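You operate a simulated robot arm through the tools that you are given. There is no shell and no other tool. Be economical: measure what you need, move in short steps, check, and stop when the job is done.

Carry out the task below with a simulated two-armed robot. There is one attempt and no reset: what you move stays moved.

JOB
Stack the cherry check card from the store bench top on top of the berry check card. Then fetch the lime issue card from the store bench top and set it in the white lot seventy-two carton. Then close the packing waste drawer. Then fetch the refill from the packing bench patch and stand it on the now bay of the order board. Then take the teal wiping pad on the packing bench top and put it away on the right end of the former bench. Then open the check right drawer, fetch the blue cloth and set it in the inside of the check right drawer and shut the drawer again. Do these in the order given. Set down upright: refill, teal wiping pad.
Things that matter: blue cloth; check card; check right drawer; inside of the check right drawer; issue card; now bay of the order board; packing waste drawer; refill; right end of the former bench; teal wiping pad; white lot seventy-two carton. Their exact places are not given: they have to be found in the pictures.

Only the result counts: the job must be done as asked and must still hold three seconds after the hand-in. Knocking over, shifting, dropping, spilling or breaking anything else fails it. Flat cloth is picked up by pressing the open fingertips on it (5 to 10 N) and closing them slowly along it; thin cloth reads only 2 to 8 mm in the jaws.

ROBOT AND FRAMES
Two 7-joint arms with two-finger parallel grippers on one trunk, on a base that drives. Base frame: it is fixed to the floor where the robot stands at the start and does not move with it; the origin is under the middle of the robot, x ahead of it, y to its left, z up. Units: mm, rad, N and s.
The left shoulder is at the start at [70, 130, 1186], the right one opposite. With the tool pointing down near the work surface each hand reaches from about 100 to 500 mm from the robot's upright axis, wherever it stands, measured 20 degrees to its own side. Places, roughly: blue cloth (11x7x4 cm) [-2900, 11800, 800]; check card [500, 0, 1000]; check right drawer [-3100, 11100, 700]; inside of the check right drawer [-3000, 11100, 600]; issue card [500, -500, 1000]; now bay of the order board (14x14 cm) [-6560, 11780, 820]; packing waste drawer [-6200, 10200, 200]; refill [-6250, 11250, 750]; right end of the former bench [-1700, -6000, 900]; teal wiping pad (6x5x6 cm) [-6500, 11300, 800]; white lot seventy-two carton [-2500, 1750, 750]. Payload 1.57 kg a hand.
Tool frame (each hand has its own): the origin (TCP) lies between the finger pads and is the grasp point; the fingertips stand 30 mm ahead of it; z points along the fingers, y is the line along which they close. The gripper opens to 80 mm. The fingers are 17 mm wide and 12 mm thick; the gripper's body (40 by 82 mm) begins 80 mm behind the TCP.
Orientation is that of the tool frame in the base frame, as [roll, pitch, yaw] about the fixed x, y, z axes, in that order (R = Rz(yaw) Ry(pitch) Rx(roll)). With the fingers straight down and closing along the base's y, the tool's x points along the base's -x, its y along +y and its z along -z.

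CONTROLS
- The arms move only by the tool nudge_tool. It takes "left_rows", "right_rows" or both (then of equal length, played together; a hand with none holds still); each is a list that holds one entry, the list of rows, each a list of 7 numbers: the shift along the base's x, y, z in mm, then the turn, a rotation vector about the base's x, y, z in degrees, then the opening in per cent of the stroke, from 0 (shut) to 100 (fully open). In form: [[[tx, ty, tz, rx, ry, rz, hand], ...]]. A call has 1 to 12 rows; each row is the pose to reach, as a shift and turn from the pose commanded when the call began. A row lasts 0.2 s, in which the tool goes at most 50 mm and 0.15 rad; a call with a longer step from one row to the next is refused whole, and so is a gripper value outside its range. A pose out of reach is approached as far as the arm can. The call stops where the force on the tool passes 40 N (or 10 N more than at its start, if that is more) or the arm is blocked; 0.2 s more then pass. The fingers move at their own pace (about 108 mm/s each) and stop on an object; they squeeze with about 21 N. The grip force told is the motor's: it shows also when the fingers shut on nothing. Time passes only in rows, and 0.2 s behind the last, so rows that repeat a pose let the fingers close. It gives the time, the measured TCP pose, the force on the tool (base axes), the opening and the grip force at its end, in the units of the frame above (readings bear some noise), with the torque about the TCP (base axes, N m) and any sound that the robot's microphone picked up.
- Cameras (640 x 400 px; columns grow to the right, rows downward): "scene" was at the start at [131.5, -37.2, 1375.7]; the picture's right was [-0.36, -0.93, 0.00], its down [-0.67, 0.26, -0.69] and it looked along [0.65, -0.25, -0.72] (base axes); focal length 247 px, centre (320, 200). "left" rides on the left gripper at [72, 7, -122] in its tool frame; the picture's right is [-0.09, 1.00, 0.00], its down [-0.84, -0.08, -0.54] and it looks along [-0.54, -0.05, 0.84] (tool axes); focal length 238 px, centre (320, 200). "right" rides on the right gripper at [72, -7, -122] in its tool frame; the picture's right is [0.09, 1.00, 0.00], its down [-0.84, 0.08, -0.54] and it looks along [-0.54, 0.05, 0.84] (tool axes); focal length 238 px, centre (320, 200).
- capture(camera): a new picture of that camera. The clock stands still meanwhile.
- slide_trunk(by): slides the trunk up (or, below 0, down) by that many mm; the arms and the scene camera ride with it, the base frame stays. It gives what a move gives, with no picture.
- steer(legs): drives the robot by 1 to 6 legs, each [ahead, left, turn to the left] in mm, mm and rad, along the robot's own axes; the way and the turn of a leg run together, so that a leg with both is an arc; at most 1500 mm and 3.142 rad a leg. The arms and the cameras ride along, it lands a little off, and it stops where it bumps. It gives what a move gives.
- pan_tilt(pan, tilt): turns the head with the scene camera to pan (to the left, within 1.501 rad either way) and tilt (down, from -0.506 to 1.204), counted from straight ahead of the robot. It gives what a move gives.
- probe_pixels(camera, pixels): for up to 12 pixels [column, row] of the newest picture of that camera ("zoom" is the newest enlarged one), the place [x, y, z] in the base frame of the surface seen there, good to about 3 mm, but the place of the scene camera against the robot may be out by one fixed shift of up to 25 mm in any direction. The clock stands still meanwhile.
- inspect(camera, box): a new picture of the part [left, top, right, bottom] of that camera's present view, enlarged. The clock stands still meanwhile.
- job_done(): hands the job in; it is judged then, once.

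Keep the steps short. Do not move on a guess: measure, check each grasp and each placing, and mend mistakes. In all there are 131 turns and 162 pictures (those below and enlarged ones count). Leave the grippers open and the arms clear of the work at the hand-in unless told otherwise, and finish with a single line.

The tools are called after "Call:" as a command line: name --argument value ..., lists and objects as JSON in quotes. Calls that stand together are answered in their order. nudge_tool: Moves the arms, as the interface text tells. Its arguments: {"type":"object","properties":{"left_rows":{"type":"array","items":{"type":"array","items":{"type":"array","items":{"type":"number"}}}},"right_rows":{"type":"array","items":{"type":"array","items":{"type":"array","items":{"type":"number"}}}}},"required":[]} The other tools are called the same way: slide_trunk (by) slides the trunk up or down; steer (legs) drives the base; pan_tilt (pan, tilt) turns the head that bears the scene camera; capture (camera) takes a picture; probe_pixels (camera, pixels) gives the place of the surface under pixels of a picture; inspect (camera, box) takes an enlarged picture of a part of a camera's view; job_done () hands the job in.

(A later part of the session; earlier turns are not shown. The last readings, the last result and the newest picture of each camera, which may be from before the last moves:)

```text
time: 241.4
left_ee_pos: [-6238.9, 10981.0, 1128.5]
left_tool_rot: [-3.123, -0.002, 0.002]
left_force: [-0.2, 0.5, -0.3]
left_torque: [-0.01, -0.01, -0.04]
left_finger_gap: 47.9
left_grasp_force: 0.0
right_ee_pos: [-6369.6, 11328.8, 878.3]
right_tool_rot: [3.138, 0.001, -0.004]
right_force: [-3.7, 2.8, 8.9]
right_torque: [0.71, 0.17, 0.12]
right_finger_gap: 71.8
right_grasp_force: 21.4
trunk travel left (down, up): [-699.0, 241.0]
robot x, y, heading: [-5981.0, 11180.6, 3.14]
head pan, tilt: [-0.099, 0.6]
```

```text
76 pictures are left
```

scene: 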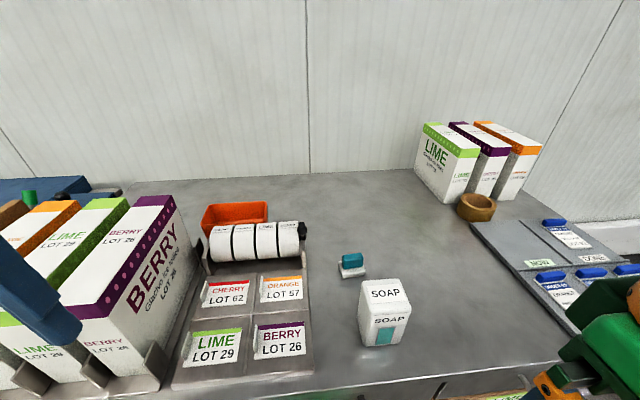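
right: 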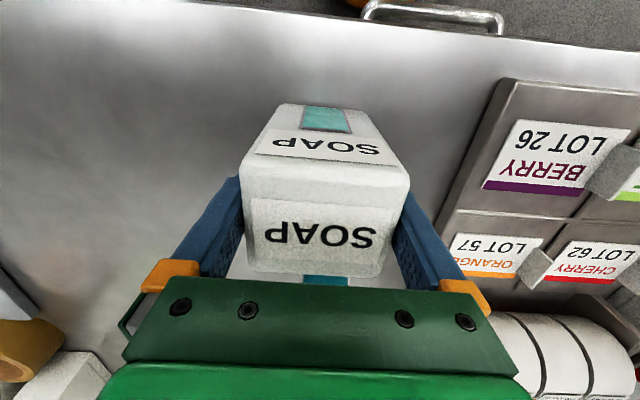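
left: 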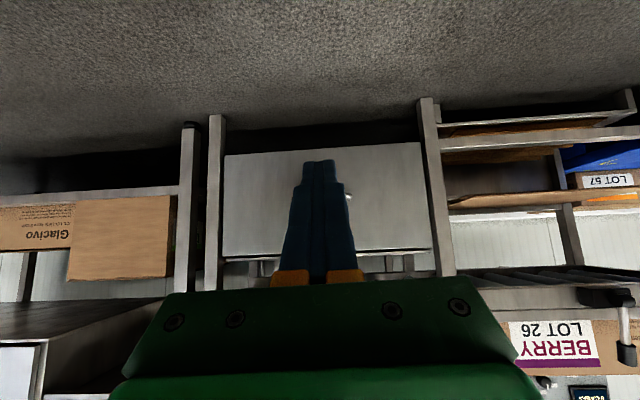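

The gap reads 71.8 mm with torque 0.7, so the box sits slightly turned against the jaws. I'll open and measure its yaw.

Call:
nudge_tool --right_rows '[[[0, 0, 0, 0, 0, 0, 100], [0, 0, 0, 0, 0, 0, 100], [0, 0, 30, 0, 0, 0, 100], [0, 0, 70, 0, 0, 0, 100]]]'

Call:
inspect --camera "right" --box '[220, 40, 420, 290]'

```text
time: 242.4
left_ee_pos: [-6236.4, 10980.1, 1127.9]
left_tool_rot: [-3.124, 0.001, 0.002]
left_force: [-0.3, -0.8, -0.5]
left_torque: [0.0, -0.01, 0.03]
left_finger_gap: 48.0
left_grasp_force: 0.0
right_ee_pos: [-6368.5, 11331.0, 950.4]
right_tool_rot: [3.137, 0.0, -0.001]
right_force: [0.6, 0.4, 0.0]
right_torque: [0.0, 0.02, -0.06]
right_finger_gap: 80.0
right_grasp_force: 0.0
trunk travel left (down, up): [-699.0, 241.0]
robot x, y, heading: [-5982.6, 11180.6, 3.136]
head pan, tilt: [-0.099, 0.6]
```

```text
1.60 times, centred on (320, 165) of right
```

zoom: 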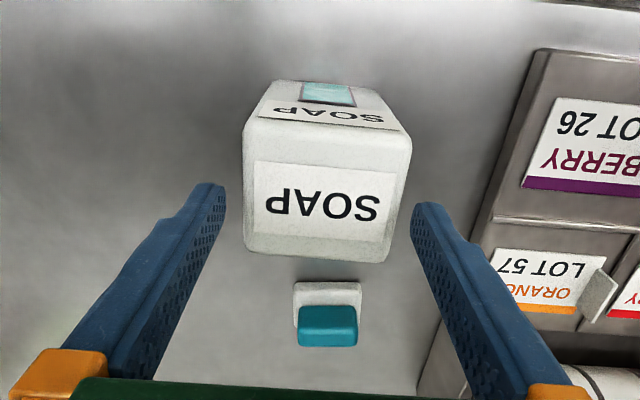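

Call:
probe_pixels --camera "zoom" --pixels '[[255, 238], [380, 250], [255, 140], [400, 155], [250, 190], [396, 200], [265, 165], [385, 178]]'

```text
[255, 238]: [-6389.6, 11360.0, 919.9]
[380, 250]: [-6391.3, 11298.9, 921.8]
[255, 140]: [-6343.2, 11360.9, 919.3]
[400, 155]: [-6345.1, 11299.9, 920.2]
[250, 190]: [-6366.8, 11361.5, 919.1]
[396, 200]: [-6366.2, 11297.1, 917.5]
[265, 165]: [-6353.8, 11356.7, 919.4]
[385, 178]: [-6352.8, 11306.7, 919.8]
```

The box is about 70 mm wide and turned only about -1.7°. I'll align the hand by -1.7°, centre at y 11330.5, lower and grip again.

Call:
nudge_tool --right_rows '[[[0, 0, -20, 0, 0, -1.7, 100], [0, 0, -45, 0, 0, -1.7, 100], [0, 0, -70, 0, 0, -1.7, 100], [0, 0, -70, 0, 0, -1.7, 85], [0, 0, -70, 0, 0, -1.7, 60], [0, 0, -70, 0, 0, -1.7, 60], [0, 0, -70, 0, 0, -1.7, 60]]]'

```text
time: 244.0
left_ee_pos: [-6237.8, 10980.7, 1127.3]
left_tool_rot: [-3.123, -0.002, 0.003]
left_force: [-0.3, -0.6, 0.4]
left_torque: [-0.03, -0.05, -0.03]
left_finger_gap: 47.9
left_grasp_force: 0.1
right_ee_pos: [-6368.0, 11328.9, 878.8]
right_tool_rot: [3.138, 0.001, -0.033]
right_force: [-0.7, -1.4, -0.2]
right_torque: [0.15, 0.09, 0.03]
right_finger_gap: 72.4
right_grasp_force: 20.9
trunk travel left (down, up): [-699.0, 241.0]
robot x, y, heading: [-5985.3, 11180.1, 3.14]
head pan, tilt: [-0.099, 0.6]
```

Gripped cleanly, gap 72.4 mm. I'll lift slowly.

Call:
nudge_tool --right_rows '[[[0, 0, 4, 0, 0, 0, 40], [0, 0, 10, 0, 0, 0, 40], [0, 0, 20, 0, 0, 0, 40], [2, 0, 35, 0, 0, 0, 40], [5, 0, 55, 0, 0, 0, 40], [10, 0, 75, 0, 0, 0, 40]]]'

Call:
capture --camera "right"

```text
time: 245.4
left_ee_pos: [-6238.7, 10983.4, 1127.8]
left_tool_rot: [-3.122, -0.002, 0.003]
left_force: [-0.4, 0.1, -0.6]
left_torque: [0.01, 0.02, 0.02]
left_finger_gap: 47.9
left_grasp_force: 0.0
right_ee_pos: [-6358.7, 11330.0, 952.9]
right_tool_rot: [3.138, -0.001, -0.032]
right_force: [-0.3, -0.3, -6.1]
right_torque: [0.02, -0.01, -0.02]
right_finger_gap: 72.5
right_grasp_force: 20.7
trunk travel left (down, up): [-699.0, 241.0]
robot x, y, heading: [-5980.3, 11181.8, 3.142]
head pan, tilt: [-0.099, 0.6]
```

```text
74 pictures are left
```

right: 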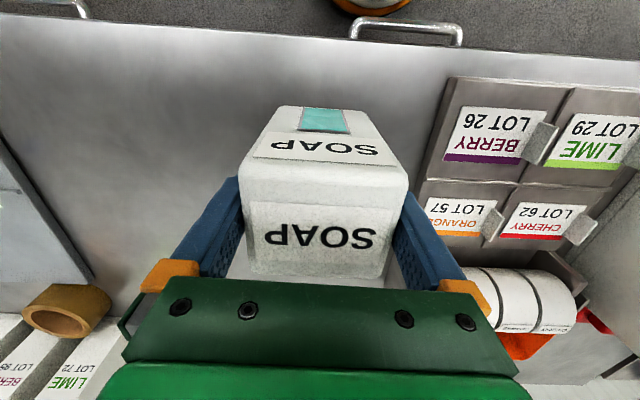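

Held (about 6 N). I'll pull the hand in, step right and forward, and turn left so the right shoulder faces the NOW bay.

Call:
nudge_tool --right_rows '[[[25, 0, 8, 0, 0, 0, 40], [50, 0, 16, 0, 0, 0, 40], [75, 0, 24, 0, 0, 0, 40], [100, 0, 32, 0, 0, 0, 40]]]'

Call:
steer --legs '[[0, -525, 0], [110, 0, 0], [0, 0, 0.85]]'

Call:
capture --camera "right"

```text
time: 246.4
left_ee_pos: [-6237.0, 10982.0, 1127.3]
left_tool_rot: [-3.122, 0.001, 0.002]
left_force: [1.1, 0.3, -0.1]
left_torque: [-0.03, 0.05, 0.05]
left_finger_gap: 47.8
left_grasp_force: 0.1
right_ee_pos: [-6258.2, 11329.4, 987.2]
right_tool_rot: [3.139, -0.001, -0.032]
right_force: [0.5, 0.2, -6.5]
right_torque: [-0.01, 0.0, -0.01]
right_finger_gap: 72.4
right_grasp_force: 20.7
trunk travel left (down, up): [-699.0, 241.0]
robot x, y, heading: [-5983.9, 11180.4, 3.136]
head pan, tilt: [-0.099, 0.6]
```

```text
time: 252.5
left_ee_pos: [-6110.2, 11384.2, 1128.2]
left_tool_rot: [-3.122, 0.0, 0.847]
left_force: [0.6, -0.3, -0.2]
left_torque: [-0.01, 0.0, 0.0]
left_finger_gap: 47.8
left_grasp_force: 0.1
right_ee_pos: [-6384.5, 11598.2, 986.0]
right_tool_rot: [3.139, -0.002, 0.811]
right_force: [-0.5, -0.6, -5.8]
right_torque: [-0.01, 0.01, -0.02]
right_finger_gap: 72.1
right_grasp_force: 20.7
trunk travel left (down, up): [-699.0, 241.0]
robot x, y, heading: [-6088.2, 11708.8, -2.302]
head pan, tilt: [-0.099, 0.6]
```

```text
73 pictures are left
```

right: 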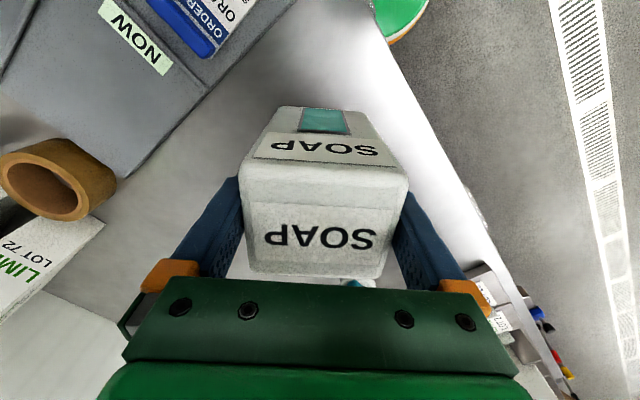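

I'll bring it over the NOW bay with yaw 0, staying high.

Call:
nudge_tool --right_rows '[[[-15, 20, 0, 0, 0, -5.2, 40], [-30, 40, 0, 0, 0, -10.4, 40], [-45, 60, 0, 0, 0, -15.6, 40], [-65, 80, 0, 0, 0, -20.8, 40], [-85, 100, 0, 0, 0, -26, 40], [-105, 120, 0, 0, 0, -31, 40], [-125, 140, 0, 0, 0, -36.2, 40], [-145, 160, 0, 0, 0, -41.4, 40], [-165, 182, 0, 0, 0, -46.5, 40]]]'

Call:
capture --camera "right"

Call:
pan_tilt --pan -0.9 --tilt 0.8

Call:
capture --camera "scene"

```text
time: 254.5
left_ee_pos: [-6110.7, 11385.0, 1128.2]
left_tool_rot: [-3.123, -0.002, 0.847]
left_force: [0.2, 0.0, -0.3]
left_torque: [0.01, 0.02, 0.0]
left_finger_gap: 48.0
left_grasp_force: 0.1
right_ee_pos: [-6549.0, 11782.5, 985.8]
right_tool_rot: [3.137, -0.002, 0.0]
right_force: [-0.1, -0.9, -5.2]
right_torque: [-0.02, 0.03, -0.04]
right_finger_gap: 72.3
right_grasp_force: 21.0
trunk travel left (down, up): [-699.0, 241.0]
robot x, y, heading: [-6092.2, 11705.4, -2.298]
head pan, tilt: [-0.099, 0.6]
```

```text
72 pictures are left
```

right: 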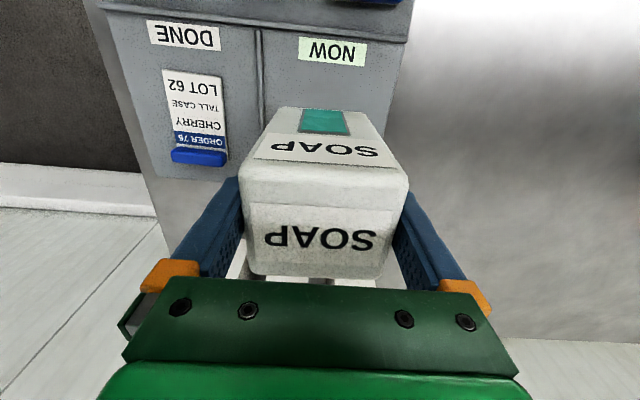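

```text
time: 255.6
left_ee_pos: [-6110.7, 11384.0, 1128.5]
left_tool_rot: [-3.121, -0.001, 0.846]
left_force: [-0.5, -0.2, 0.1]
left_torque: [0.01, 0.02, -0.02]
left_finger_gap: 48.0
left_grasp_force: 0.0
right_ee_pos: [-6549.4, 11781.3, 985.9]
right_tool_rot: [3.137, -0.001, 0.0]
right_force: [-0.8, 0.2, -5.6]
right_torque: [-0.01, 0.03, 0.0]
right_finger_gap: 72.3
right_grasp_force: 21.4
trunk travel left (down, up): [-699.0, 241.0]
robot x, y, heading: [-6092.3, 11707.5, -2.299]
head pan, tilt: [-0.901, 0.799]
```

```text
71 pictures are left
```

scene: 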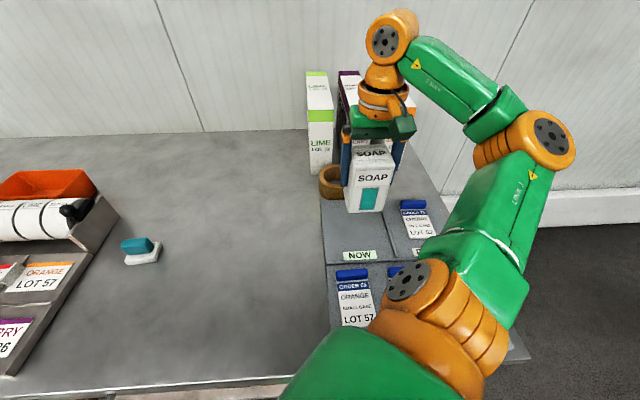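

I'll probe the bay's borders: divider at (262,120), right edge (398,90), front line (330,32), NOW label (333,50).

Call:
probe_pixels --camera "right" --pixels '[[262, 60], [262, 110], [407, 50], [395, 110], [330, 36], [333, 50], [260, 32], [403, 36], [385, 160], [240, 120]]'

Call:
probe_pixels --camera "scene" --pixels '[[335, 225], [362, 255], [325, 262], [383, 258], [380, 225], [322, 205], [330, 180], [398, 260]]'

```text
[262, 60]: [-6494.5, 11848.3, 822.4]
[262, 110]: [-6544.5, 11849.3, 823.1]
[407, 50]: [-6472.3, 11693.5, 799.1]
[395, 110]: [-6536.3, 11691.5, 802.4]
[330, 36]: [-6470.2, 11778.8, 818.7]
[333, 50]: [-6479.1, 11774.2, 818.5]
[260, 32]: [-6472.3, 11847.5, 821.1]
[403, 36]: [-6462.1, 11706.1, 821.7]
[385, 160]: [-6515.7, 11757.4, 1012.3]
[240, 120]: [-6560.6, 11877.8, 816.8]
```

```text
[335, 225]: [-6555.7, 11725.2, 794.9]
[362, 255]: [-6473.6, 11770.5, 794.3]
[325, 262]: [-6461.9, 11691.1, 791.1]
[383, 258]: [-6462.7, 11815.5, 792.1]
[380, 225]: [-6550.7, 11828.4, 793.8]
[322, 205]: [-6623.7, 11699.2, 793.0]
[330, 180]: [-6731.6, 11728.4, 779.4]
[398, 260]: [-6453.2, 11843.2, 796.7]
```

The bay spans y 11700–11848, x -6465…-6630. I'll lower to about TCP 897 at (-6556,11777).

Call:
nudge_tool --right_rows '[[[-7, -4, -25, 0, 0, 0, 40], [-7, -4, -50, 0, 0, 0, 40], [-7, -4, -70, 0, 0, 0, 40], [-7, -4, -80, 0, 0, 0, 40], [-7, -4, -85, 0, 0, 0, 40], [-7, -4, -89, 0, 0, 0, 40]]]'

```text
time: 257.0
left_ee_pos: [-6110.7, 11383.5, 1127.4]
left_tool_rot: [-3.124, -0.002, 0.848]
left_force: [0.4, -0.6, 0.5]
left_torque: [-0.03, 0.01, -0.03]
left_finger_gap: 48.0
left_grasp_force: 0.1
right_ee_pos: [-6556.1, 11777.2, 898.4]
right_tool_rot: [3.139, -0.002, 0.001]
right_force: [0.3, -1.5, -5.9]
right_torque: [0.0, -0.02, 0.0]
right_finger_gap: 72.2
right_grasp_force: 21.2
trunk travel left (down, up): [-699.0, 241.0]
robot x, y, heading: [-6092.8, 11704.7, -2.299]
head pan, tilt: [-0.901, 0.799]
```

No contact yet; I'll go 4 mm more in small steps.

Call:
nudge_tool --right_rows '[[[0, 0, -2, 0, 0, 0, 40], [0, 0, -4, 0, 0, 0, 40]]]'

```text
time: 257.6
left_ee_pos: [-6110.2, 11383.2, 1126.9]
left_tool_rot: [-3.124, -0.002, 0.846]
left_force: [0.8, -0.7, -0.2]
left_torque: [0.03, 0.03, -0.02]
left_finger_gap: 47.8
left_grasp_force: 0.0
right_ee_pos: [-6556.2, 11777.2, 894.5]
right_tool_rot: [3.139, -0.002, 0.001]
right_force: [-2.3, 0.1, 2.2]
right_torque: [0.33, -0.11, 0.07]
right_finger_gap: 72.0
right_grasp_force: 21.4
trunk travel left (down, up): [-699.0, 241.0]
robot x, y, heading: [-6089.9, 11708.3, -2.302]
head pan, tilt: [-0.901, 0.799]
```

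Contact: the weight is taken up (+2 N). I'll open and rise.

Call:
nudge_tool --right_rows '[[[0, 0, 0, 0, 0, 0, 95], [0, 0, 0, 0, 0, 0, 100], [0, 0, 0, 0, 0, 0, 100], [0, 0, 20, 0, 0, 0, 100], [0, 0, 50, 0, 0, 0, 100], [0, 0, 85, 0, 0, 0, 100], [0, 0, 120, 0, 0, 0, 100]]]'

Call:
capture --camera "right"

Call:
capture --camera "scene"

```text
time: 259.2
left_ee_pos: [-6108.8, 11382.8, 1127.7]
left_tool_rot: [-3.121, -0.004, 0.846]
left_force: [0.3, 0.5, -0.1]
left_torque: [-0.02, 0.02, 0.0]
left_finger_gap: 47.8
left_grasp_force: 0.0
right_ee_pos: [-6554.0, 11776.3, 1014.6]
right_tool_rot: [3.139, 0.0, 0.002]
right_force: [0.5, 0.4, 0.4]
right_torque: [0.0, 0.01, 0.0]
right_finger_gap: 80.1
right_grasp_force: 0.2
trunk travel left (down, up): [-699.0, 241.0]
robot x, y, heading: [-6090.0, 11708.1, -2.303]
head pan, tilt: [-0.901, 0.799]
```

```text
70 pictures are left
```

right: 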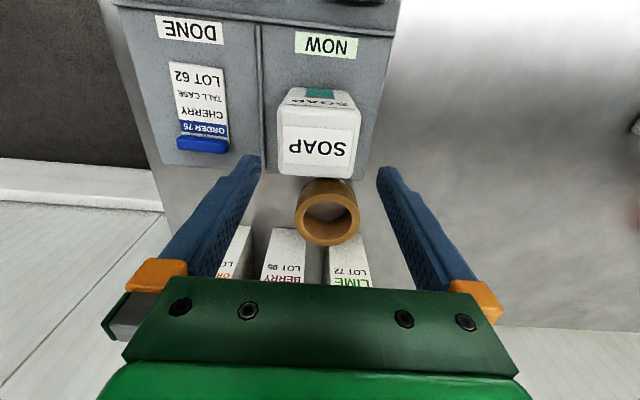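

```text
69 pictures are left
```

scene: 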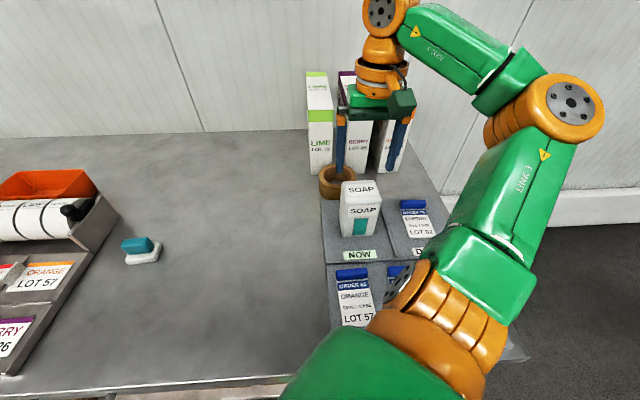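

The SOAP refill stands upright in the NOW bay. Next is the teal pad at about (-6512,11311): I'll slide the base along the bench by -465 mm in y with the same heading.

Call:
steer --legs '[[347, 310, 0]]'

Call:
capture --camera "right"

```text
time: 262.0
left_ee_pos: [-6117.4, 10927.4, 1128.6]
left_tool_rot: [-3.122, 0.001, 0.845]
left_force: [-0.1, -0.7, 0.1]
left_torque: [-0.01, 0.01, 0.0]
left_finger_gap: 48.1
left_grasp_force: 0.0
right_ee_pos: [-6559.9, 11320.0, 1013.1]
right_tool_rot: [3.138, 0.0, -0.001]
right_force: [1.1, 0.1, -0.1]
right_torque: [-0.02, 0.03, 0.03]
right_finger_gap: 80.2
right_grasp_force: 0.0
trunk travel left (down, up): [-699.0, 241.0]
robot x, y, heading: [-6096.7, 11247.1, -2.305]
head pan, tilt: [-0.901, 0.799]
```

```text
68 pictures are left
```

right: 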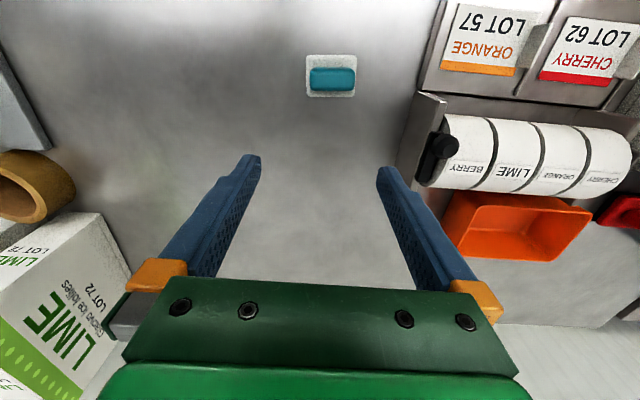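

Call:
inspect --camera "right" --box '[290, 40, 370, 110]'

Call:
probe_pixels --camera "right" --pixels '[[331, 77], [314, 77], [350, 77], [331, 70], [331, 86], [308, 77], [355, 60], [331, 94], [331, 58], [308, 94]]'

```text
5.71 times, centred on (330, 75) of right
```

zoom: 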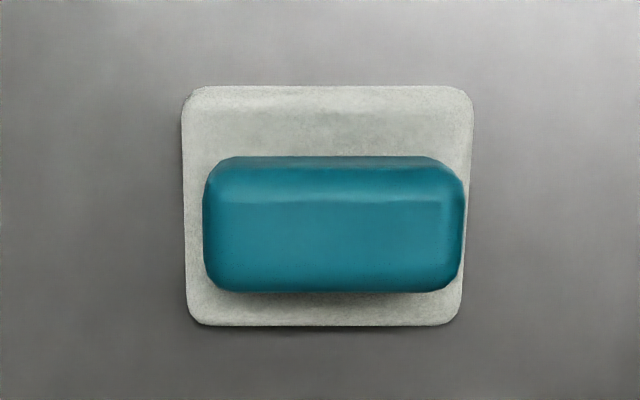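

```text
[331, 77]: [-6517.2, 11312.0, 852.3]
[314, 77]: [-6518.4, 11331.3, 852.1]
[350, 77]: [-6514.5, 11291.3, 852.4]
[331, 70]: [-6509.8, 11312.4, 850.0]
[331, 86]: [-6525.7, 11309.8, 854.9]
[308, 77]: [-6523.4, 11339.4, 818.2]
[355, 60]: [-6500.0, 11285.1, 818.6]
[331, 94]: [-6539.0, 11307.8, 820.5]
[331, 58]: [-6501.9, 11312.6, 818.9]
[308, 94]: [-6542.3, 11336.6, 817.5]
```

The teal grip spans x -6505…-6528, y 11288–11335, z 820–855 on its white base. I'll lower with jaws open, closing along y, to TCP z≈853.

Call:
nudge_tool --right_rows '[[[20, -5, -30, 0, 0, 0, 95], [43, -9, -70, 0, 0, 0, 95], [43, -9, -110, 0, 0, 0, 95], [43, -9, -140, 0, 0, 0, 95], [43, -9, -159, 0, 0, 0, 95], [43, -9, -159, 0, 0, 0, 60], [43, -9, -159, 0, 0, 0, 20], [43, -9, -159, 0, 0, 0, 0], [43, -9, -159, 0, 0, 0, 0]]]'

Call:
capture --camera "right"

```text
time: 264.0
left_ee_pos: [-6116.6, 10926.3, 1128.3]
left_tool_rot: [-3.12, -0.002, 0.845]
left_force: [0.8, -0.2, 0.5]
left_torque: [-0.03, 0.0, 0.0]
left_finger_gap: 48.2
left_grasp_force: 0.0
right_ee_pos: [-6519.3, 11309.1, 855.2]
right_tool_rot: [3.137, 0.0, -0.001]
right_force: [0.3, 0.6, 0.4]
right_torque: [-0.01, 0.02, 0.01]
right_finger_gap: 49.3
right_grasp_force: 21.1
trunk travel left (down, up): [-699.0, 241.0]
robot x, y, heading: [-6095.8, 11244.6, -2.301]
head pan, tilt: [-0.901, 0.799]
```

```text
66 pictures are left
```

right: 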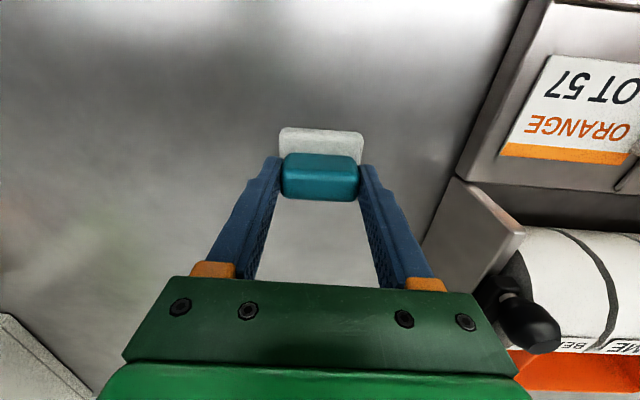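

Gripped at 49 mm. I'll lift slowly and check.

Call:
nudge_tool --right_rows '[[[0, 0, 4, 0, 0, 0, 0], [0, 0, 10, 0, 0, 0, 0], [0, 0, 25, 0, 0, 0, 0], [0, 0, 50, 0, 0, 0, 0], [10, 0, 90, 0, 0, 0, 0], [30, 0, 130, 0, 0, 0, 0], [50, 5, 160, 0, 0, 0, 0]]]'

Call:
capture --camera "right"

```text
time: 265.6
left_ee_pos: [-6115.9, 10926.6, 1127.9]
left_tool_rot: [-3.12, 0.001, 0.846]
left_force: [0.8, -0.2, 0.8]
left_torque: [0.02, 0.02, 0.0]
left_finger_gap: 48.2
left_grasp_force: 0.2
right_ee_pos: [-6467.1, 11313.0, 1018.2]
right_tool_rot: [3.139, 0.0, -0.003]
right_force: [-0.2, -0.6, -1.7]
right_torque: [0.03, 0.02, 0.0]
right_finger_gap: 49.1
right_grasp_force: 21.0
trunk travel left (down, up): [-699.0, 241.0]
robot x, y, heading: [-6097.4, 11246.7, -2.304]
head pan, tilt: [-0.901, 0.799]
```

```text
65 pictures are left
```

right: 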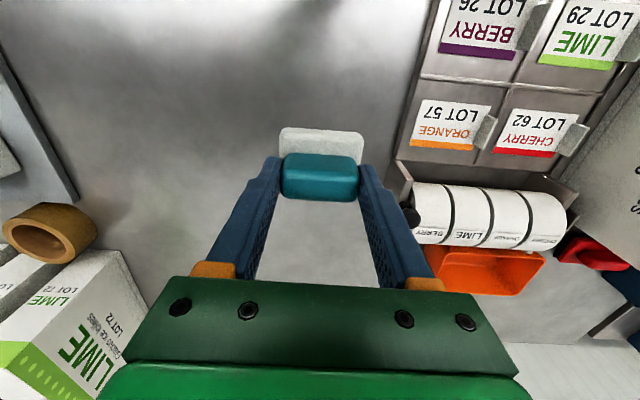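

The pad is held. Its base is 55 mm below the TCP. Now the long drive to the former bench: back off, turn to face +x, go through the gap and into the aisle.

Call:
steer --legs '[[-600, 0, 0], [0, 0, 2.304], [800, 767, 0], [1500, 0, 0], [1500, 0, 0], [1480, 0, 0]]'

```text
time: 300.4
left_ee_pos: [-145.2, 12354.1, 1127.5]
left_tool_rot: [-3.123, -0.001, 3.084]
left_force: [0.9, -0.3, -0.3]
left_torque: [0.03, -0.01, 0.01]
left_finger_gap: 47.8
left_grasp_force: 0.0
right_ee_pos: [-233.1, 11838.9, 1016.6]
right_tool_rot: [3.137, -0.001, 2.237]
right_force: [0.1, -0.6, 0.5]
right_torque: [0.01, -0.03, 0.04]
right_finger_gap: 49.3
right_grasp_force: 21.5
trunk travel left (down, up): [-699.0, 241.0]
robot x, y, heading: [-409.0, 12172.9, -0.069]
head pan, tilt: [-0.901, 0.799]
```

In the aisle. I'll turn to face -y and drive south.

Call:
steer --legs '[[0, 0, -1.502], [1500, 0, 0], [1500, 0, 0], [1500, 0, 0], [1500, 0, 0]]'

Call:
pan_tilt --pan 0 --tilt 0.25

Call:
capture --camera "scene"

```text
time: 332.6
left_ee_pos: [116.7, 5944.9, 1127.0]
left_tool_rot: [-3.123, -0.001, 1.653]
left_force: [0.8, 0.5, 0.0]
left_torque: [-0.01, 0.01, 0.01]
left_finger_gap: 48.1
left_grasp_force: 0.2
right_ee_pos: [-405.0, 5958.6, 1016.4]
right_tool_rot: [3.139, 0.0, 0.807]
right_force: [0.0, 0.1, -0.5]
right_torque: [0.0, -0.01, 0.03]
right_finger_gap: 48.9
right_grasp_force: 20.7
trunk travel left (down, up): [-699.0, 241.0]
robot x, y, heading: [-102.9, 6179.2, -1.5]
head pan, tilt: [-0.901, 0.799]
```

```text
time: 333.8
left_ee_pos: [117.3, 5944.3, 1127.2]
left_tool_rot: [-3.122, -0.001, 1.651]
left_force: [0.5, -0.1, 0.4]
left_torque: [-0.03, 0.0, -0.02]
left_finger_gap: 48.2
left_grasp_force: 0.0
right_ee_pos: [-405.8, 5958.3, 1017.2]
right_tool_rot: [3.139, 0.001, 0.806]
right_force: [0.2, 0.2, -0.3]
right_torque: [0.03, 0.03, 0.01]
right_finger_gap: 49.1
right_grasp_force: 21.2
trunk travel left (down, up): [-699.0, 241.0]
robot x, y, heading: [-99.2, 6182.9, -1.499]
head pan, tilt: [0.0, 0.25]
```

```text
64 pictures are left
```

scene: 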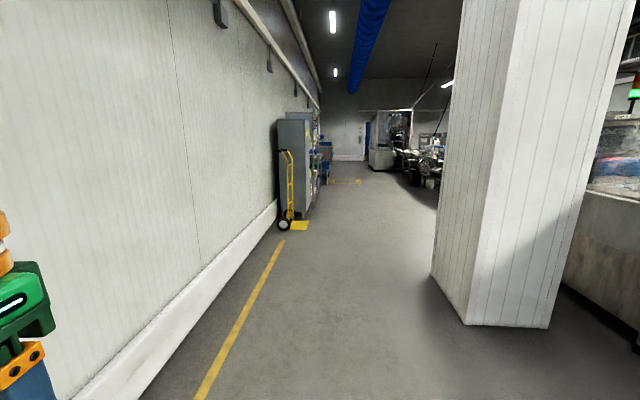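

Slightly off to +x. I'll probe the hand truck and the area ahead, then go on.

Call:
probe_pixels --camera "scene" --pixels '[[290, 228], [305, 228], [433, 275], [465, 322], [355, 182], [382, 172], [410, 185], [430, 185], [345, 165], [380, 200]]'

Call:
inspect --camera "scene" --box '[270, 90, 460, 210]'

```text
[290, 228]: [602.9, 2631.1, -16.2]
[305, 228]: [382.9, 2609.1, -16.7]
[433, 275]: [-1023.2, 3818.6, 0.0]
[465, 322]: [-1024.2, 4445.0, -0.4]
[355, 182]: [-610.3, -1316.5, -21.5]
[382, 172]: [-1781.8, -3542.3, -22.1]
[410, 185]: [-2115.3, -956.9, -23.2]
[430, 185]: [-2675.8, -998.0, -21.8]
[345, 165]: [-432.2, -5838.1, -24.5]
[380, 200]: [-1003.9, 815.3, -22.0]
```

```text
3.33 times, centred on (365, 150) of scene
```

zoom: 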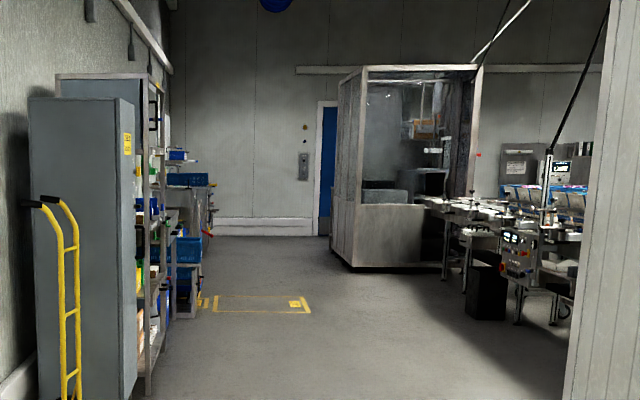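

The former machine is at the far end. I'll drive down to y≈-1300.

Call:
steer --legs '[[0, 0, -0.165], [1500, 0, 0], [1500, 0, 0], [1500, 0, 0], [1500, 0, 0], [1500, 0, 0]]'

Call:
pan_tilt --pan -0.2 --tilt 0.25

Call:
capture --camera "scene"

```text
time: 369.8
left_ee_pos: [-632.2, -1531.8, 1127.8]
left_tool_rot: [-3.122, 0.0, 1.449]
left_force: [0.4, 0.0, 0.3]
left_torque: [0.03, -0.01, 0.0]
left_finger_gap: 48.1
left_grasp_force: 0.1
right_ee_pos: [-1141.1, -1412.9, 1017.0]
right_tool_rot: [3.138, 0.0, 0.601]
right_force: [-0.2, 0.3, -0.2]
right_torque: [0.0, -0.02, 0.01]
right_finger_gap: 48.9
right_grasp_force: 21.3
trunk travel left (down, up): [-699.0, 241.0]
robot x, y, heading: [-799.0, -1254.7, -1.702]
head pan, tilt: [0.0, 0.25]
```

```text
time: 370.6
left_ee_pos: [-631.5, -1530.7, 1128.1]
left_tool_rot: [-3.122, -0.002, 1.449]
left_force: [-0.5, 0.3, 0.2]
left_torque: [-0.01, 0.03, -0.03]
left_finger_gap: 48.1
left_grasp_force: 0.0
right_ee_pos: [-1140.6, -1412.6, 1016.0]
right_tool_rot: [3.137, -0.001, 0.601]
right_force: [-1.0, 0.1, 0.6]
right_torque: [0.0, -0.01, 0.01]
right_finger_gap: 48.9
right_grasp_force: 21.1
trunk travel left (down, up): [-699.0, 241.0]
robot x, y, heading: [-797.9, -1259.0, -1.704]
head pan, tilt: [-0.201, 0.25]
```

```text
62 pictures are left
```

scene: 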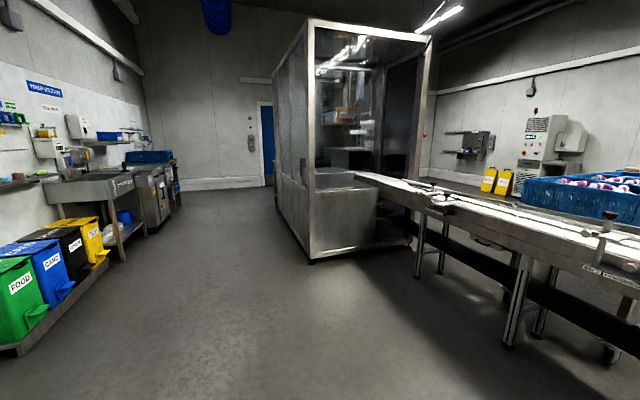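

Call:
probe_pixels --camera "scene" --pixels '[[312, 260], [277, 205], [265, 187], [215, 188], [170, 205], [125, 258], [180, 180], [255, 140], [60, 320]]'

Call:
inspect --camera "scene" --box '[180, 90, 330, 210]'

```text
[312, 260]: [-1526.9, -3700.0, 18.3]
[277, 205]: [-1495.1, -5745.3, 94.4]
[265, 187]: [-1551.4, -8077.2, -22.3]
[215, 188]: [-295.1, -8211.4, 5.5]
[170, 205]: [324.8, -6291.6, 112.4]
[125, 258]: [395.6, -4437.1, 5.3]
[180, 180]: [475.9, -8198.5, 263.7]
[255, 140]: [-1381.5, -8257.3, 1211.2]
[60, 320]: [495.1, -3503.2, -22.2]
```

```text
3.33 times, centred on (255, 150) of scene
```

zoom: 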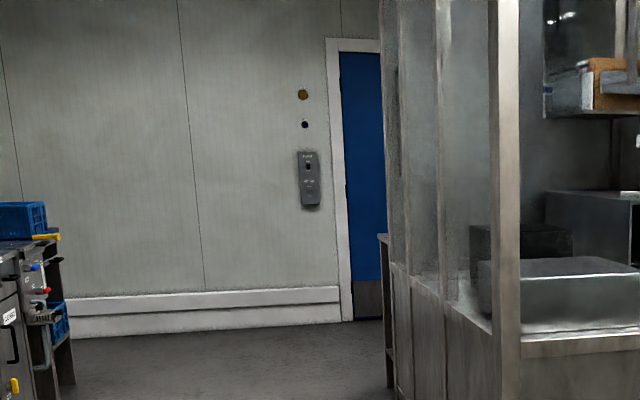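

A bench edge shows just behind the former at px (275,185). I'll drive to y≈-5200 and look right.

Call:
steer --legs '[[0, 0, 0.146], [1500, 0, 0], [1500, 0, 0], [1200, 0, 0]]'

Call:
pan_tilt --pan -0.9 --tilt 0.45

Call:
capture --camera "scene"

```text
time: 391.3
left_ee_pos: [-601.1, -5709.3, 1128.1]
left_tool_rot: [-3.122, 0.0, 1.555]
left_force: [-0.6, -0.6, 0.2]
left_torque: [-0.02, -0.04, 0.02]
left_finger_gap: 48.0
left_grasp_force: 0.0
right_ee_pos: [-1119.6, -5644.2, 1017.2]
right_tool_rot: [3.139, 0.0, 0.709]
right_force: [-0.2, -0.2, -0.9]
right_torque: [0.03, 0.0, 0.01]
right_finger_gap: 49.1
right_grasp_force: 20.6
trunk travel left (down, up): [-699.0, 241.0]
robot x, y, heading: [-795.9, -5451.5, -1.595]
head pan, tilt: [-0.201, 0.25]
```

```text
time: 392.4
left_ee_pos: [-600.7, -5708.3, 1127.4]
left_tool_rot: [-3.123, -0.002, 1.554]
left_force: [0.3, -1.4, -0.6]
left_torque: [0.01, -0.03, -0.01]
left_finger_gap: 48.0
left_grasp_force: 0.1
right_ee_pos: [-1118.7, -5646.1, 1017.2]
right_tool_rot: [3.139, 0.001, 0.708]
right_force: [0.8, 1.0, -0.4]
right_torque: [0.0, 0.03, -0.01]
right_finger_gap: 48.9
right_grasp_force: 21.2
trunk travel left (down, up): [-699.0, 241.0]
robot x, y, heading: [-794.5, -5451.7, -1.593]
head pan, tilt: [-0.901, 0.45]
```

```text
60 pictures are left
```

scene: 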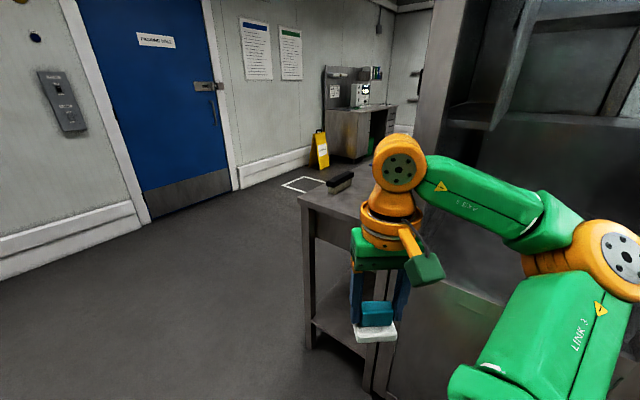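

There's a bench behind the former, with a black brush on it. I'll go round to its south side and face it.

Call:
steer --legs '[[1500, 0, 0], [0, -800, 0], [0, 0, 3.14]]'

Call:
pan_tilt --pan 0 --tilt 0.5

Call:
capture --camera "scene"

```text
time: 410.8
left_ee_pos: [-1803.2, -6618.8, 1127.3]
left_tool_rot: [-3.124, -0.001, -1.713]
left_force: [0.7, 0.0, -1.5]
left_torque: [0.01, -0.01, 0.03]
left_finger_gap: 48.0
left_grasp_force: 0.0
right_ee_pos: [-1296.8, -6747.5, 1017.4]
right_tool_rot: [3.137, -0.001, -2.563]
right_force: [0.3, 0.7, -0.7]
right_torque: [0.0, -0.02, -0.01]
right_finger_gap: 48.9
right_grasp_force: 21.3
trunk travel left (down, up): [-699.0, 241.0]
robot x, y, heading: [-1644.3, -6892.4, 1.42]
head pan, tilt: [-0.901, 0.45]
```

```text
time: 412.0
left_ee_pos: [-1802.7, -6618.8, 1127.2]
left_tool_rot: [-3.123, 0.0, -1.715]
left_force: [-0.8, 0.4, 0.6]
left_torque: [0.04, -0.02, 0.04]
left_finger_gap: 48.0
left_grasp_force: 0.0
right_ee_pos: [-1297.0, -6748.5, 1017.2]
right_tool_rot: [3.138, 0.0, -2.564]
right_force: [-0.4, -0.1, -0.1]
right_torque: [-0.04, 0.03, -0.03]
right_finger_gap: 49.2
right_grasp_force: 20.6
trunk travel left (down, up): [-699.0, 241.0]
robot x, y, heading: [-1639.7, -6900.4, 1.425]
head pan, tilt: [0.0, 0.499]
```

```text
59 pictures are left
```

scene: 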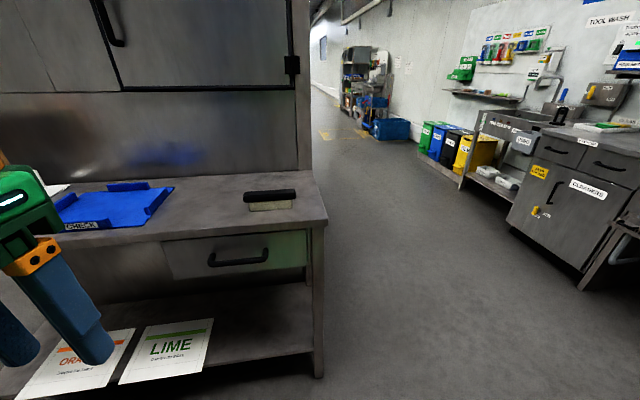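

Call:
inspect --camera "scene" --box '[40, 160, 340, 280]'

Call:
probe_pixels --camera "scene" --pixels '[[327, 220], [300, 172], [270, 195], [248, 205], [294, 200], [172, 188], [170, 215], [220, 200], [215, 225], [300, 205], [60, 235], [220, 180]]'

```text
2.13 times, centred on (190, 220) of scene
```

zoom: 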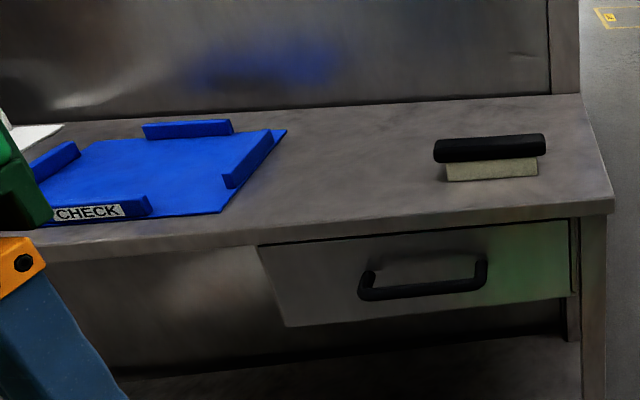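

```text
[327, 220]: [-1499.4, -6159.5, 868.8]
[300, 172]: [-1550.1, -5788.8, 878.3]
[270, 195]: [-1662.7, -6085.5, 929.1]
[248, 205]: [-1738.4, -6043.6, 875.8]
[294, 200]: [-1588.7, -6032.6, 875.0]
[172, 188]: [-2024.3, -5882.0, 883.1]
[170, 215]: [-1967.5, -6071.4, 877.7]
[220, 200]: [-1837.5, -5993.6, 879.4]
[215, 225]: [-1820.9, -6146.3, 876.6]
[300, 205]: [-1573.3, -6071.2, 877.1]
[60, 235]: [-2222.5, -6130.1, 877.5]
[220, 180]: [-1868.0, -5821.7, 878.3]
```

The right end is around (-1700,-5980); the brush occupies x -1735…-1595, y -6090…-6035. I'll set the pad just behind it near (-1690,-5950). First: trunk up 120, square up and close in.

Call:
slide_trunk --by 120

Call:
steer --legs '[[0, 0, 0.146], [560, 150, 0]]'

Call:
nudge_tool --right_rows '[[[-20, 10, 0, 0, 0, 7, 0], [-40, 20, 0, 0, 0, 14, 0], [-60, 30, 0, 0, 0, 21, 0], [-80, 40, 0, 0, 0, 28, 0], [-100, 50, 0, 0, 0, 35, 0], [-120, 60, -10, 0, 0, 42, 0], [-140, 70, -20, 0, 0, 48.5, 0]]]'

Call:
capture --camera "right"

```text
time: 413.5
left_ee_pos: [-1803.1, -6618.2, 1247.9]
left_tool_rot: [-3.122, 0.0, -1.713]
left_force: [-1.3, 0.0, -0.1]
left_torque: [0.0, -0.01, -0.01]
left_finger_gap: 47.8
left_grasp_force: 0.1
right_ee_pos: [-1296.7, -6747.8, 1137.2]
right_tool_rot: [3.137, -0.001, -2.561]
right_force: [0.1, 0.4, -0.6]
right_torque: [-0.02, -0.01, -0.01]
right_finger_gap: 49.1
right_grasp_force: 21.3
trunk travel left (down, up): [-819.0, 121.0]
robot x, y, heading: [-1641.4, -6900.1, 1.419]
head pan, tilt: [0.0, 0.499]
```

```text
time: 417.4
left_ee_pos: [-1984.0, -6094.6, 1247.6]
left_tool_rot: [-3.122, 0.0, -1.58]
left_force: [-0.4, 0.4, -0.1]
left_torque: [0.0, -0.01, -0.01]
left_finger_gap: 48.1
left_grasp_force: 0.0
right_ee_pos: [-1464.7, -6156.0, 1137.1]
right_tool_rot: [3.135, 0.0, -2.428]
right_force: [-0.1, 0.1, -1.0]
right_torque: [-0.03, 0.02, -0.04]
right_finger_gap: 48.8
right_grasp_force: 20.6
trunk travel left (down, up): [-819.0, 121.0]
robot x, y, heading: [-1786.7, -6351.4, 1.556]
head pan, tilt: [0.0, 0.499]
```

```text
time: 419.0
left_ee_pos: [-1986.1, -6092.4, 1246.5]
left_tool_rot: [-3.121, -0.002, -1.579]
left_force: [-0.5, 0.3, 0.8]
left_torque: [0.0, -0.01, 0.01]
left_finger_gap: 48.1
left_grasp_force: 0.1
right_ee_pos: [-1607.5, -6084.3, 1117.3]
right_tool_rot: [3.138, -0.003, -1.577]
right_force: [0.6, 0.3, -0.6]
right_torque: [0.0, -0.02, -0.01]
right_finger_gap: 49.4
right_grasp_force: 21.2
trunk travel left (down, up): [-819.0, 121.0]
robot x, y, heading: [-1786.8, -6352.3, 1.559]
head pan, tilt: [0.0, 0.499]
```

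```text
57 pictures are left
```

right: 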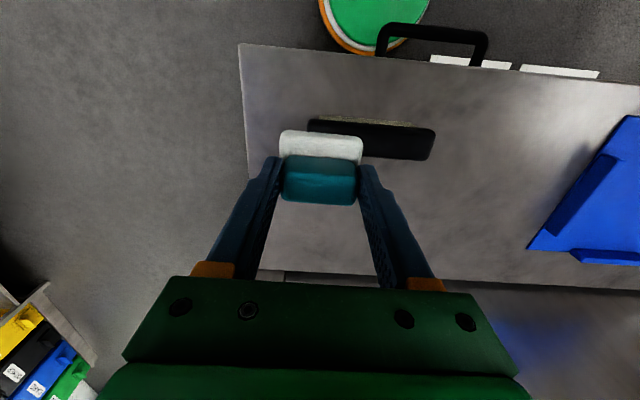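

I'll probe the brush and bench edges from this wrist view.

Call:
probe_pixels --camera "right" --pixels '[[310, 122], [432, 155], [400, 140], [370, 122], [415, 120], [400, 158], [245, 120], [400, 200], [400, 275], [440, 220], [400, 70], [330, 250]]'

```text
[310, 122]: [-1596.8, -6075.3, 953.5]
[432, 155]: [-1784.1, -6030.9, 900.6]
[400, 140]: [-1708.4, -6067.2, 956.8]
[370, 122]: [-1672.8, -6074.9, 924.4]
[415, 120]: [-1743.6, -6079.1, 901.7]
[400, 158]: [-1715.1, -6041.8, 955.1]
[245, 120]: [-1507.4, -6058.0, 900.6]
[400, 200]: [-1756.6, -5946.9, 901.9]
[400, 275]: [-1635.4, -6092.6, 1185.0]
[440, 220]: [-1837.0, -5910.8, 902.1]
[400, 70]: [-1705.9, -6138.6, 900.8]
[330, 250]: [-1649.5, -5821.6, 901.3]
```

The brush's back is at y≈-6038. I'll move over (-1690,-5960) and then lower to TCP≈959.

Call:
nudge_tool --right_rows '[[[-20, 30, 0, 0, 0, 0, 0], [-40, 60, 0, 0, 0, 0, 0], [-60, 90, 0, 0, 0, 0, 0], [-82, 124, -10, 0, 0, 0, 0], [-82, 124, -50, 0, 0, 0, 0], [-82, 124, -90, 0, 0, 0, 0], [-82, 124, -125, 0, 0, 0, 0], [-82, 124, -145, 0, 0, 0, 0], [-82, 124, -156, 0, 0, 0, 0]]]'

Call:
capture --camera "right"

```text
time: 421.0
left_ee_pos: [-1984.2, -6092.9, 1247.2]
left_tool_rot: [-3.122, -0.003, -1.581]
left_force: [0.6, -0.1, -1.1]
left_torque: [-0.03, 0.01, 0.04]
left_finger_gap: 47.9
left_grasp_force: 0.0
right_ee_pos: [-1654.5, -5985.8, 976.2]
right_tool_rot: [3.134, 0.0, -1.579]
right_force: [-0.1, -0.3, -0.9]
right_torque: [0.0, 0.0, -0.02]
right_finger_gap: 49.3
right_grasp_force: 21.4
right hand out of reach, approached as far as the arm can: row 3, 4, 5, 6, 7, 8, 9
trunk travel left (down, up): [-819.0, 121.0]
robot x, y, heading: [-1789.0, -6349.7, 1.555]
head pan, tilt: [0.0, 0.499]
```

```text
56 pictures are left
```

right: 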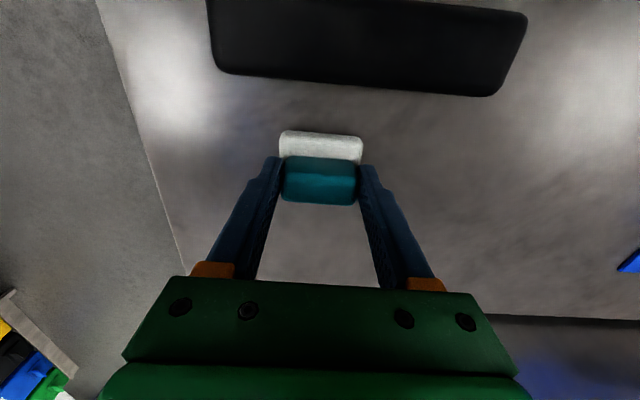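

It stopped at (-1654,-5986), clear of the brush, which is good enough. I'll lower the last ~20 mm here.

Call:
nudge_tool --right_rows '[[[-8, 3, -8, 0, 0, 0, 0], [-15, 6, -15, 0, 0, 0, 0], [-15, 6, -19, 0, 0, 0, 0], [-15, 6, -21, 0, 0, 0, 0]]]'

```text
time: 422.0
left_ee_pos: [-1984.1, -6094.0, 1247.7]
left_tool_rot: [-3.122, 0.001, -1.579]
left_force: [0.5, -0.1, -0.8]
left_torque: [0.0, -0.01, -0.04]
left_finger_gap: 48.0
left_grasp_force: 0.1
right_ee_pos: [-1652.8, -5991.4, 964.6]
right_tool_rot: [3.134, 0.0, -1.582]
right_force: [-0.2, 0.4, -0.2]
right_torque: [-0.02, 0.01, -0.02]
right_finger_gap: 49.0
right_grasp_force: 21.0
right hand out of reach, approached as far as the arm can: row 1, 2, 3, 4
trunk travel left (down, up): [-819.0, 121.0]
robot x, y, heading: [-1794.2, -6351.1, 1.55]
head pan, tilt: [0.0, 0.499]
```

At the arm's limit. I'll drive ahead 30 mm to gain margin, then lower.

Call:
steer --legs '[[30, 0, 0]]'

Call:
nudge_tool --right_rows '[[[0, -8, -4, 0, 0, 0, 0], [0, -10, -7, 0, 0, 0, 0], [0, -10, -9, 0, 0, 0, 0]]]'

```text
time: 422.8
left_ee_pos: [-1984.0, -6070.7, 1249.2]
left_tool_rot: [-3.124, 0.006, -1.582]
left_force: [-0.5, -0.2, -0.5]
left_torque: [0.05, 0.0, 0.05]
left_finger_gap: 47.8
left_grasp_force: 0.1
right_ee_pos: [-1651.9, -5966.9, 966.6]
right_tool_rot: [3.136, 0.005, -1.581]
right_force: [-0.7, -1.0, -0.2]
right_torque: [0.07, 0.02, 0.02]
right_finger_gap: 49.0
right_grasp_force: 21.2
trunk travel left (down, up): [-819.0, 121.0]
robot x, y, heading: [-1787.7, -6319.4, 1.557]
head pan, tilt: [0.0, 0.499]
```

```text
time: 423.6
left_ee_pos: [-1984.0, -6063.4, 1247.3]
left_tool_rot: [-3.123, 0.0, -1.582]
left_force: [-0.6, 0.1, 0.9]
left_torque: [-0.01, 0.03, 0.0]
left_finger_gap: 48.0
left_grasp_force: 0.1
right_ee_pos: [-1651.5, -5971.1, 954.7]
right_tool_rot: [3.136, 0.0, -1.581]
right_force: [0.0, -1.3, -0.1]
right_torque: [-0.01, -0.01, 0.01]
right_finger_gap: 49.1
right_grasp_force: 20.4
trunk travel left (down, up): [-819.0, 121.0]
robot x, y, heading: [-1787.5, -6318.6, 1.555]
head pan, tilt: [0.0, 0.499]
```

Nearly down with no contact yet. I'll go 4 mm more, and if contact is felt I'll open.

Call:
nudge_tool --right_rows '[[[0, 0, -2, 0, 0, 0, 0], [0, 0, -4, 0, 0, 0, 0]]]'

Call:
capture --camera "right"

```text
time: 424.2
left_ee_pos: [-1983.9, -6064.6, 1247.6]
left_tool_rot: [-3.123, -0.001, -1.582]
left_force: [0.2, 0.1, -0.5]
left_torque: [-0.03, 0.02, 0.02]
left_finger_gap: 48.0
left_grasp_force: 0.1
right_ee_pos: [-1651.7, -5973.2, 953.1]
right_tool_rot: [3.136, 0.003, -1.582]
right_force: [2.5, 4.2, 15.7]
right_torque: [0.14, -0.17, 0.04]
right_finger_gap: 49.5
right_grasp_force: 20.8
trunk travel left (down, up): [-819.0, 121.0]
robot x, y, heading: [-1788.6, -6319.5, 1.553]
head pan, tilt: [0.0, 0.499]
```

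```text
55 pictures are left
```

right: 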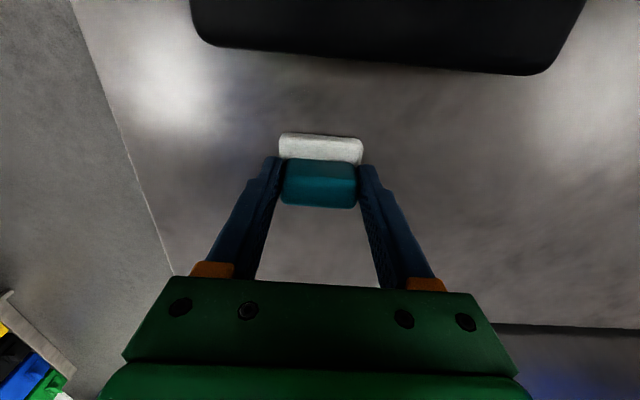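

Contact (15.7 N). I'll ease 1 mm, open and rise.

Call:
nudge_tool --right_rows '[[[0, 0, 2, 0, 0, 0, 0], [0, 0, 2, 0, 0, 0, 75], [0, 0, 2, 0, 0, 0, 90], [0, 0, 2, 0, 0, 0, 90], [0, 0, 20, 0, 0, 0, 90], [0, -10, 60, 0, 0, 0, 90], [0, -40, 100, 0, 0, 0, 90], [0, -75, 130, 0, 0, 0, 90]]]'

Call:
capture --camera "right"

```text
time: 426.0
left_ee_pos: [-1984.2, -6066.8, 1248.4]
left_tool_rot: [-3.123, 0.003, -1.581]
left_force: [1.4, 0.1, 0.3]
left_torque: [0.02, 0.01, 0.0]
left_finger_gap: 48.0
left_grasp_force: 0.0
right_ee_pos: [-1651.8, -6050.6, 1081.3]
right_tool_rot: [3.135, 0.002, -1.58]
right_force: [-0.3, -0.7, 0.1]
right_torque: [0.03, -0.03, -0.02]
right_finger_gap: 72.2
right_grasp_force: 0.0
trunk travel left (down, up): [-819.0, 121.0]
robot x, y, heading: [-1792.4, -6320.1, 1.551]
head pan, tilt: [0.0, 0.499]
```

```text
54 pictures are left
```

right: 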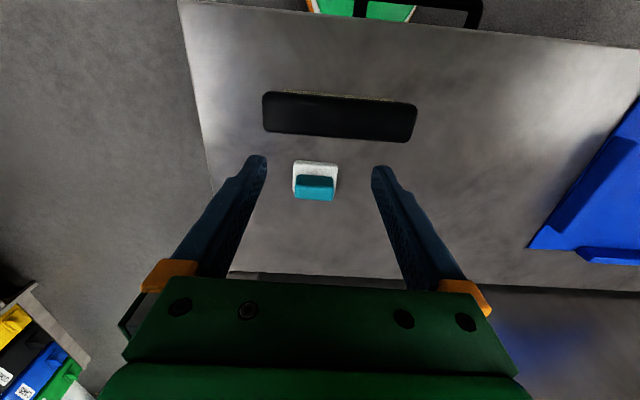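

The pad stands upright on the right end, clear of the brush. Now back to the check bench: I'll back off, step right and drive north.

Call:
steer --legs '[[-580, 0, 0], [0, -1080, 0], [1500, 0, 0], [1500, 0, 0], [1500, 0, 0], [1500, 0, 0]]'

```text
time: 462.5
left_ee_pos: [-636.1, -645.8, 1248.5]
left_tool_rot: [-3.123, 0.001, -1.604]
left_force: [0.5, 0.3, -0.1]
left_torque: [-0.01, 0.04, 0.03]
left_finger_gap: 47.8
left_grasp_force: 0.0
right_ee_pos: [-303.7, -638.5, 1081.4]
right_tool_rot: [3.135, -0.001, -1.604]
right_force: [0.4, -0.5, -0.1]
right_torque: [0.0, -0.03, 0.02]
right_finger_gap: 71.8
right_grasp_force: 0.0
trunk travel left (down, up): [-819.0, 121.0]
robot x, y, heading: [-446.5, -905.6, 1.531]
head pan, tilt: [0.0, 0.499]
```

Call:
steer --legs '[[0, 0, 0.055], [1500, 0, 0], [1500, 0, 0], [1500, 0, 0], [1500, 0, 0], [1500, 0, 0]]'

```text
time: 498.5
left_ee_pos: [-969.1, 6837.0, 1247.7]
left_tool_rot: [-3.124, 0.0, -1.504]
left_force: [0.1, -0.3, -0.9]
left_torque: [-0.02, 0.0, 0.02]
left_finger_gap: 47.9
left_grasp_force: 0.1
right_ee_pos: [-640.8, 6876.2, 1080.4]
right_tool_rot: [3.136, 0.0, -1.504]
right_force: [0.0, 0.3, -0.3]
right_torque: [0.01, -0.02, -0.02]
right_finger_gap: 71.8
right_grasp_force: 0.1
trunk travel left (down, up): [-819.0, 121.0]
robot x, y, heading: [-754.9, 6597.5, 1.635]
head pan, tilt: [0.0, 0.499]
```

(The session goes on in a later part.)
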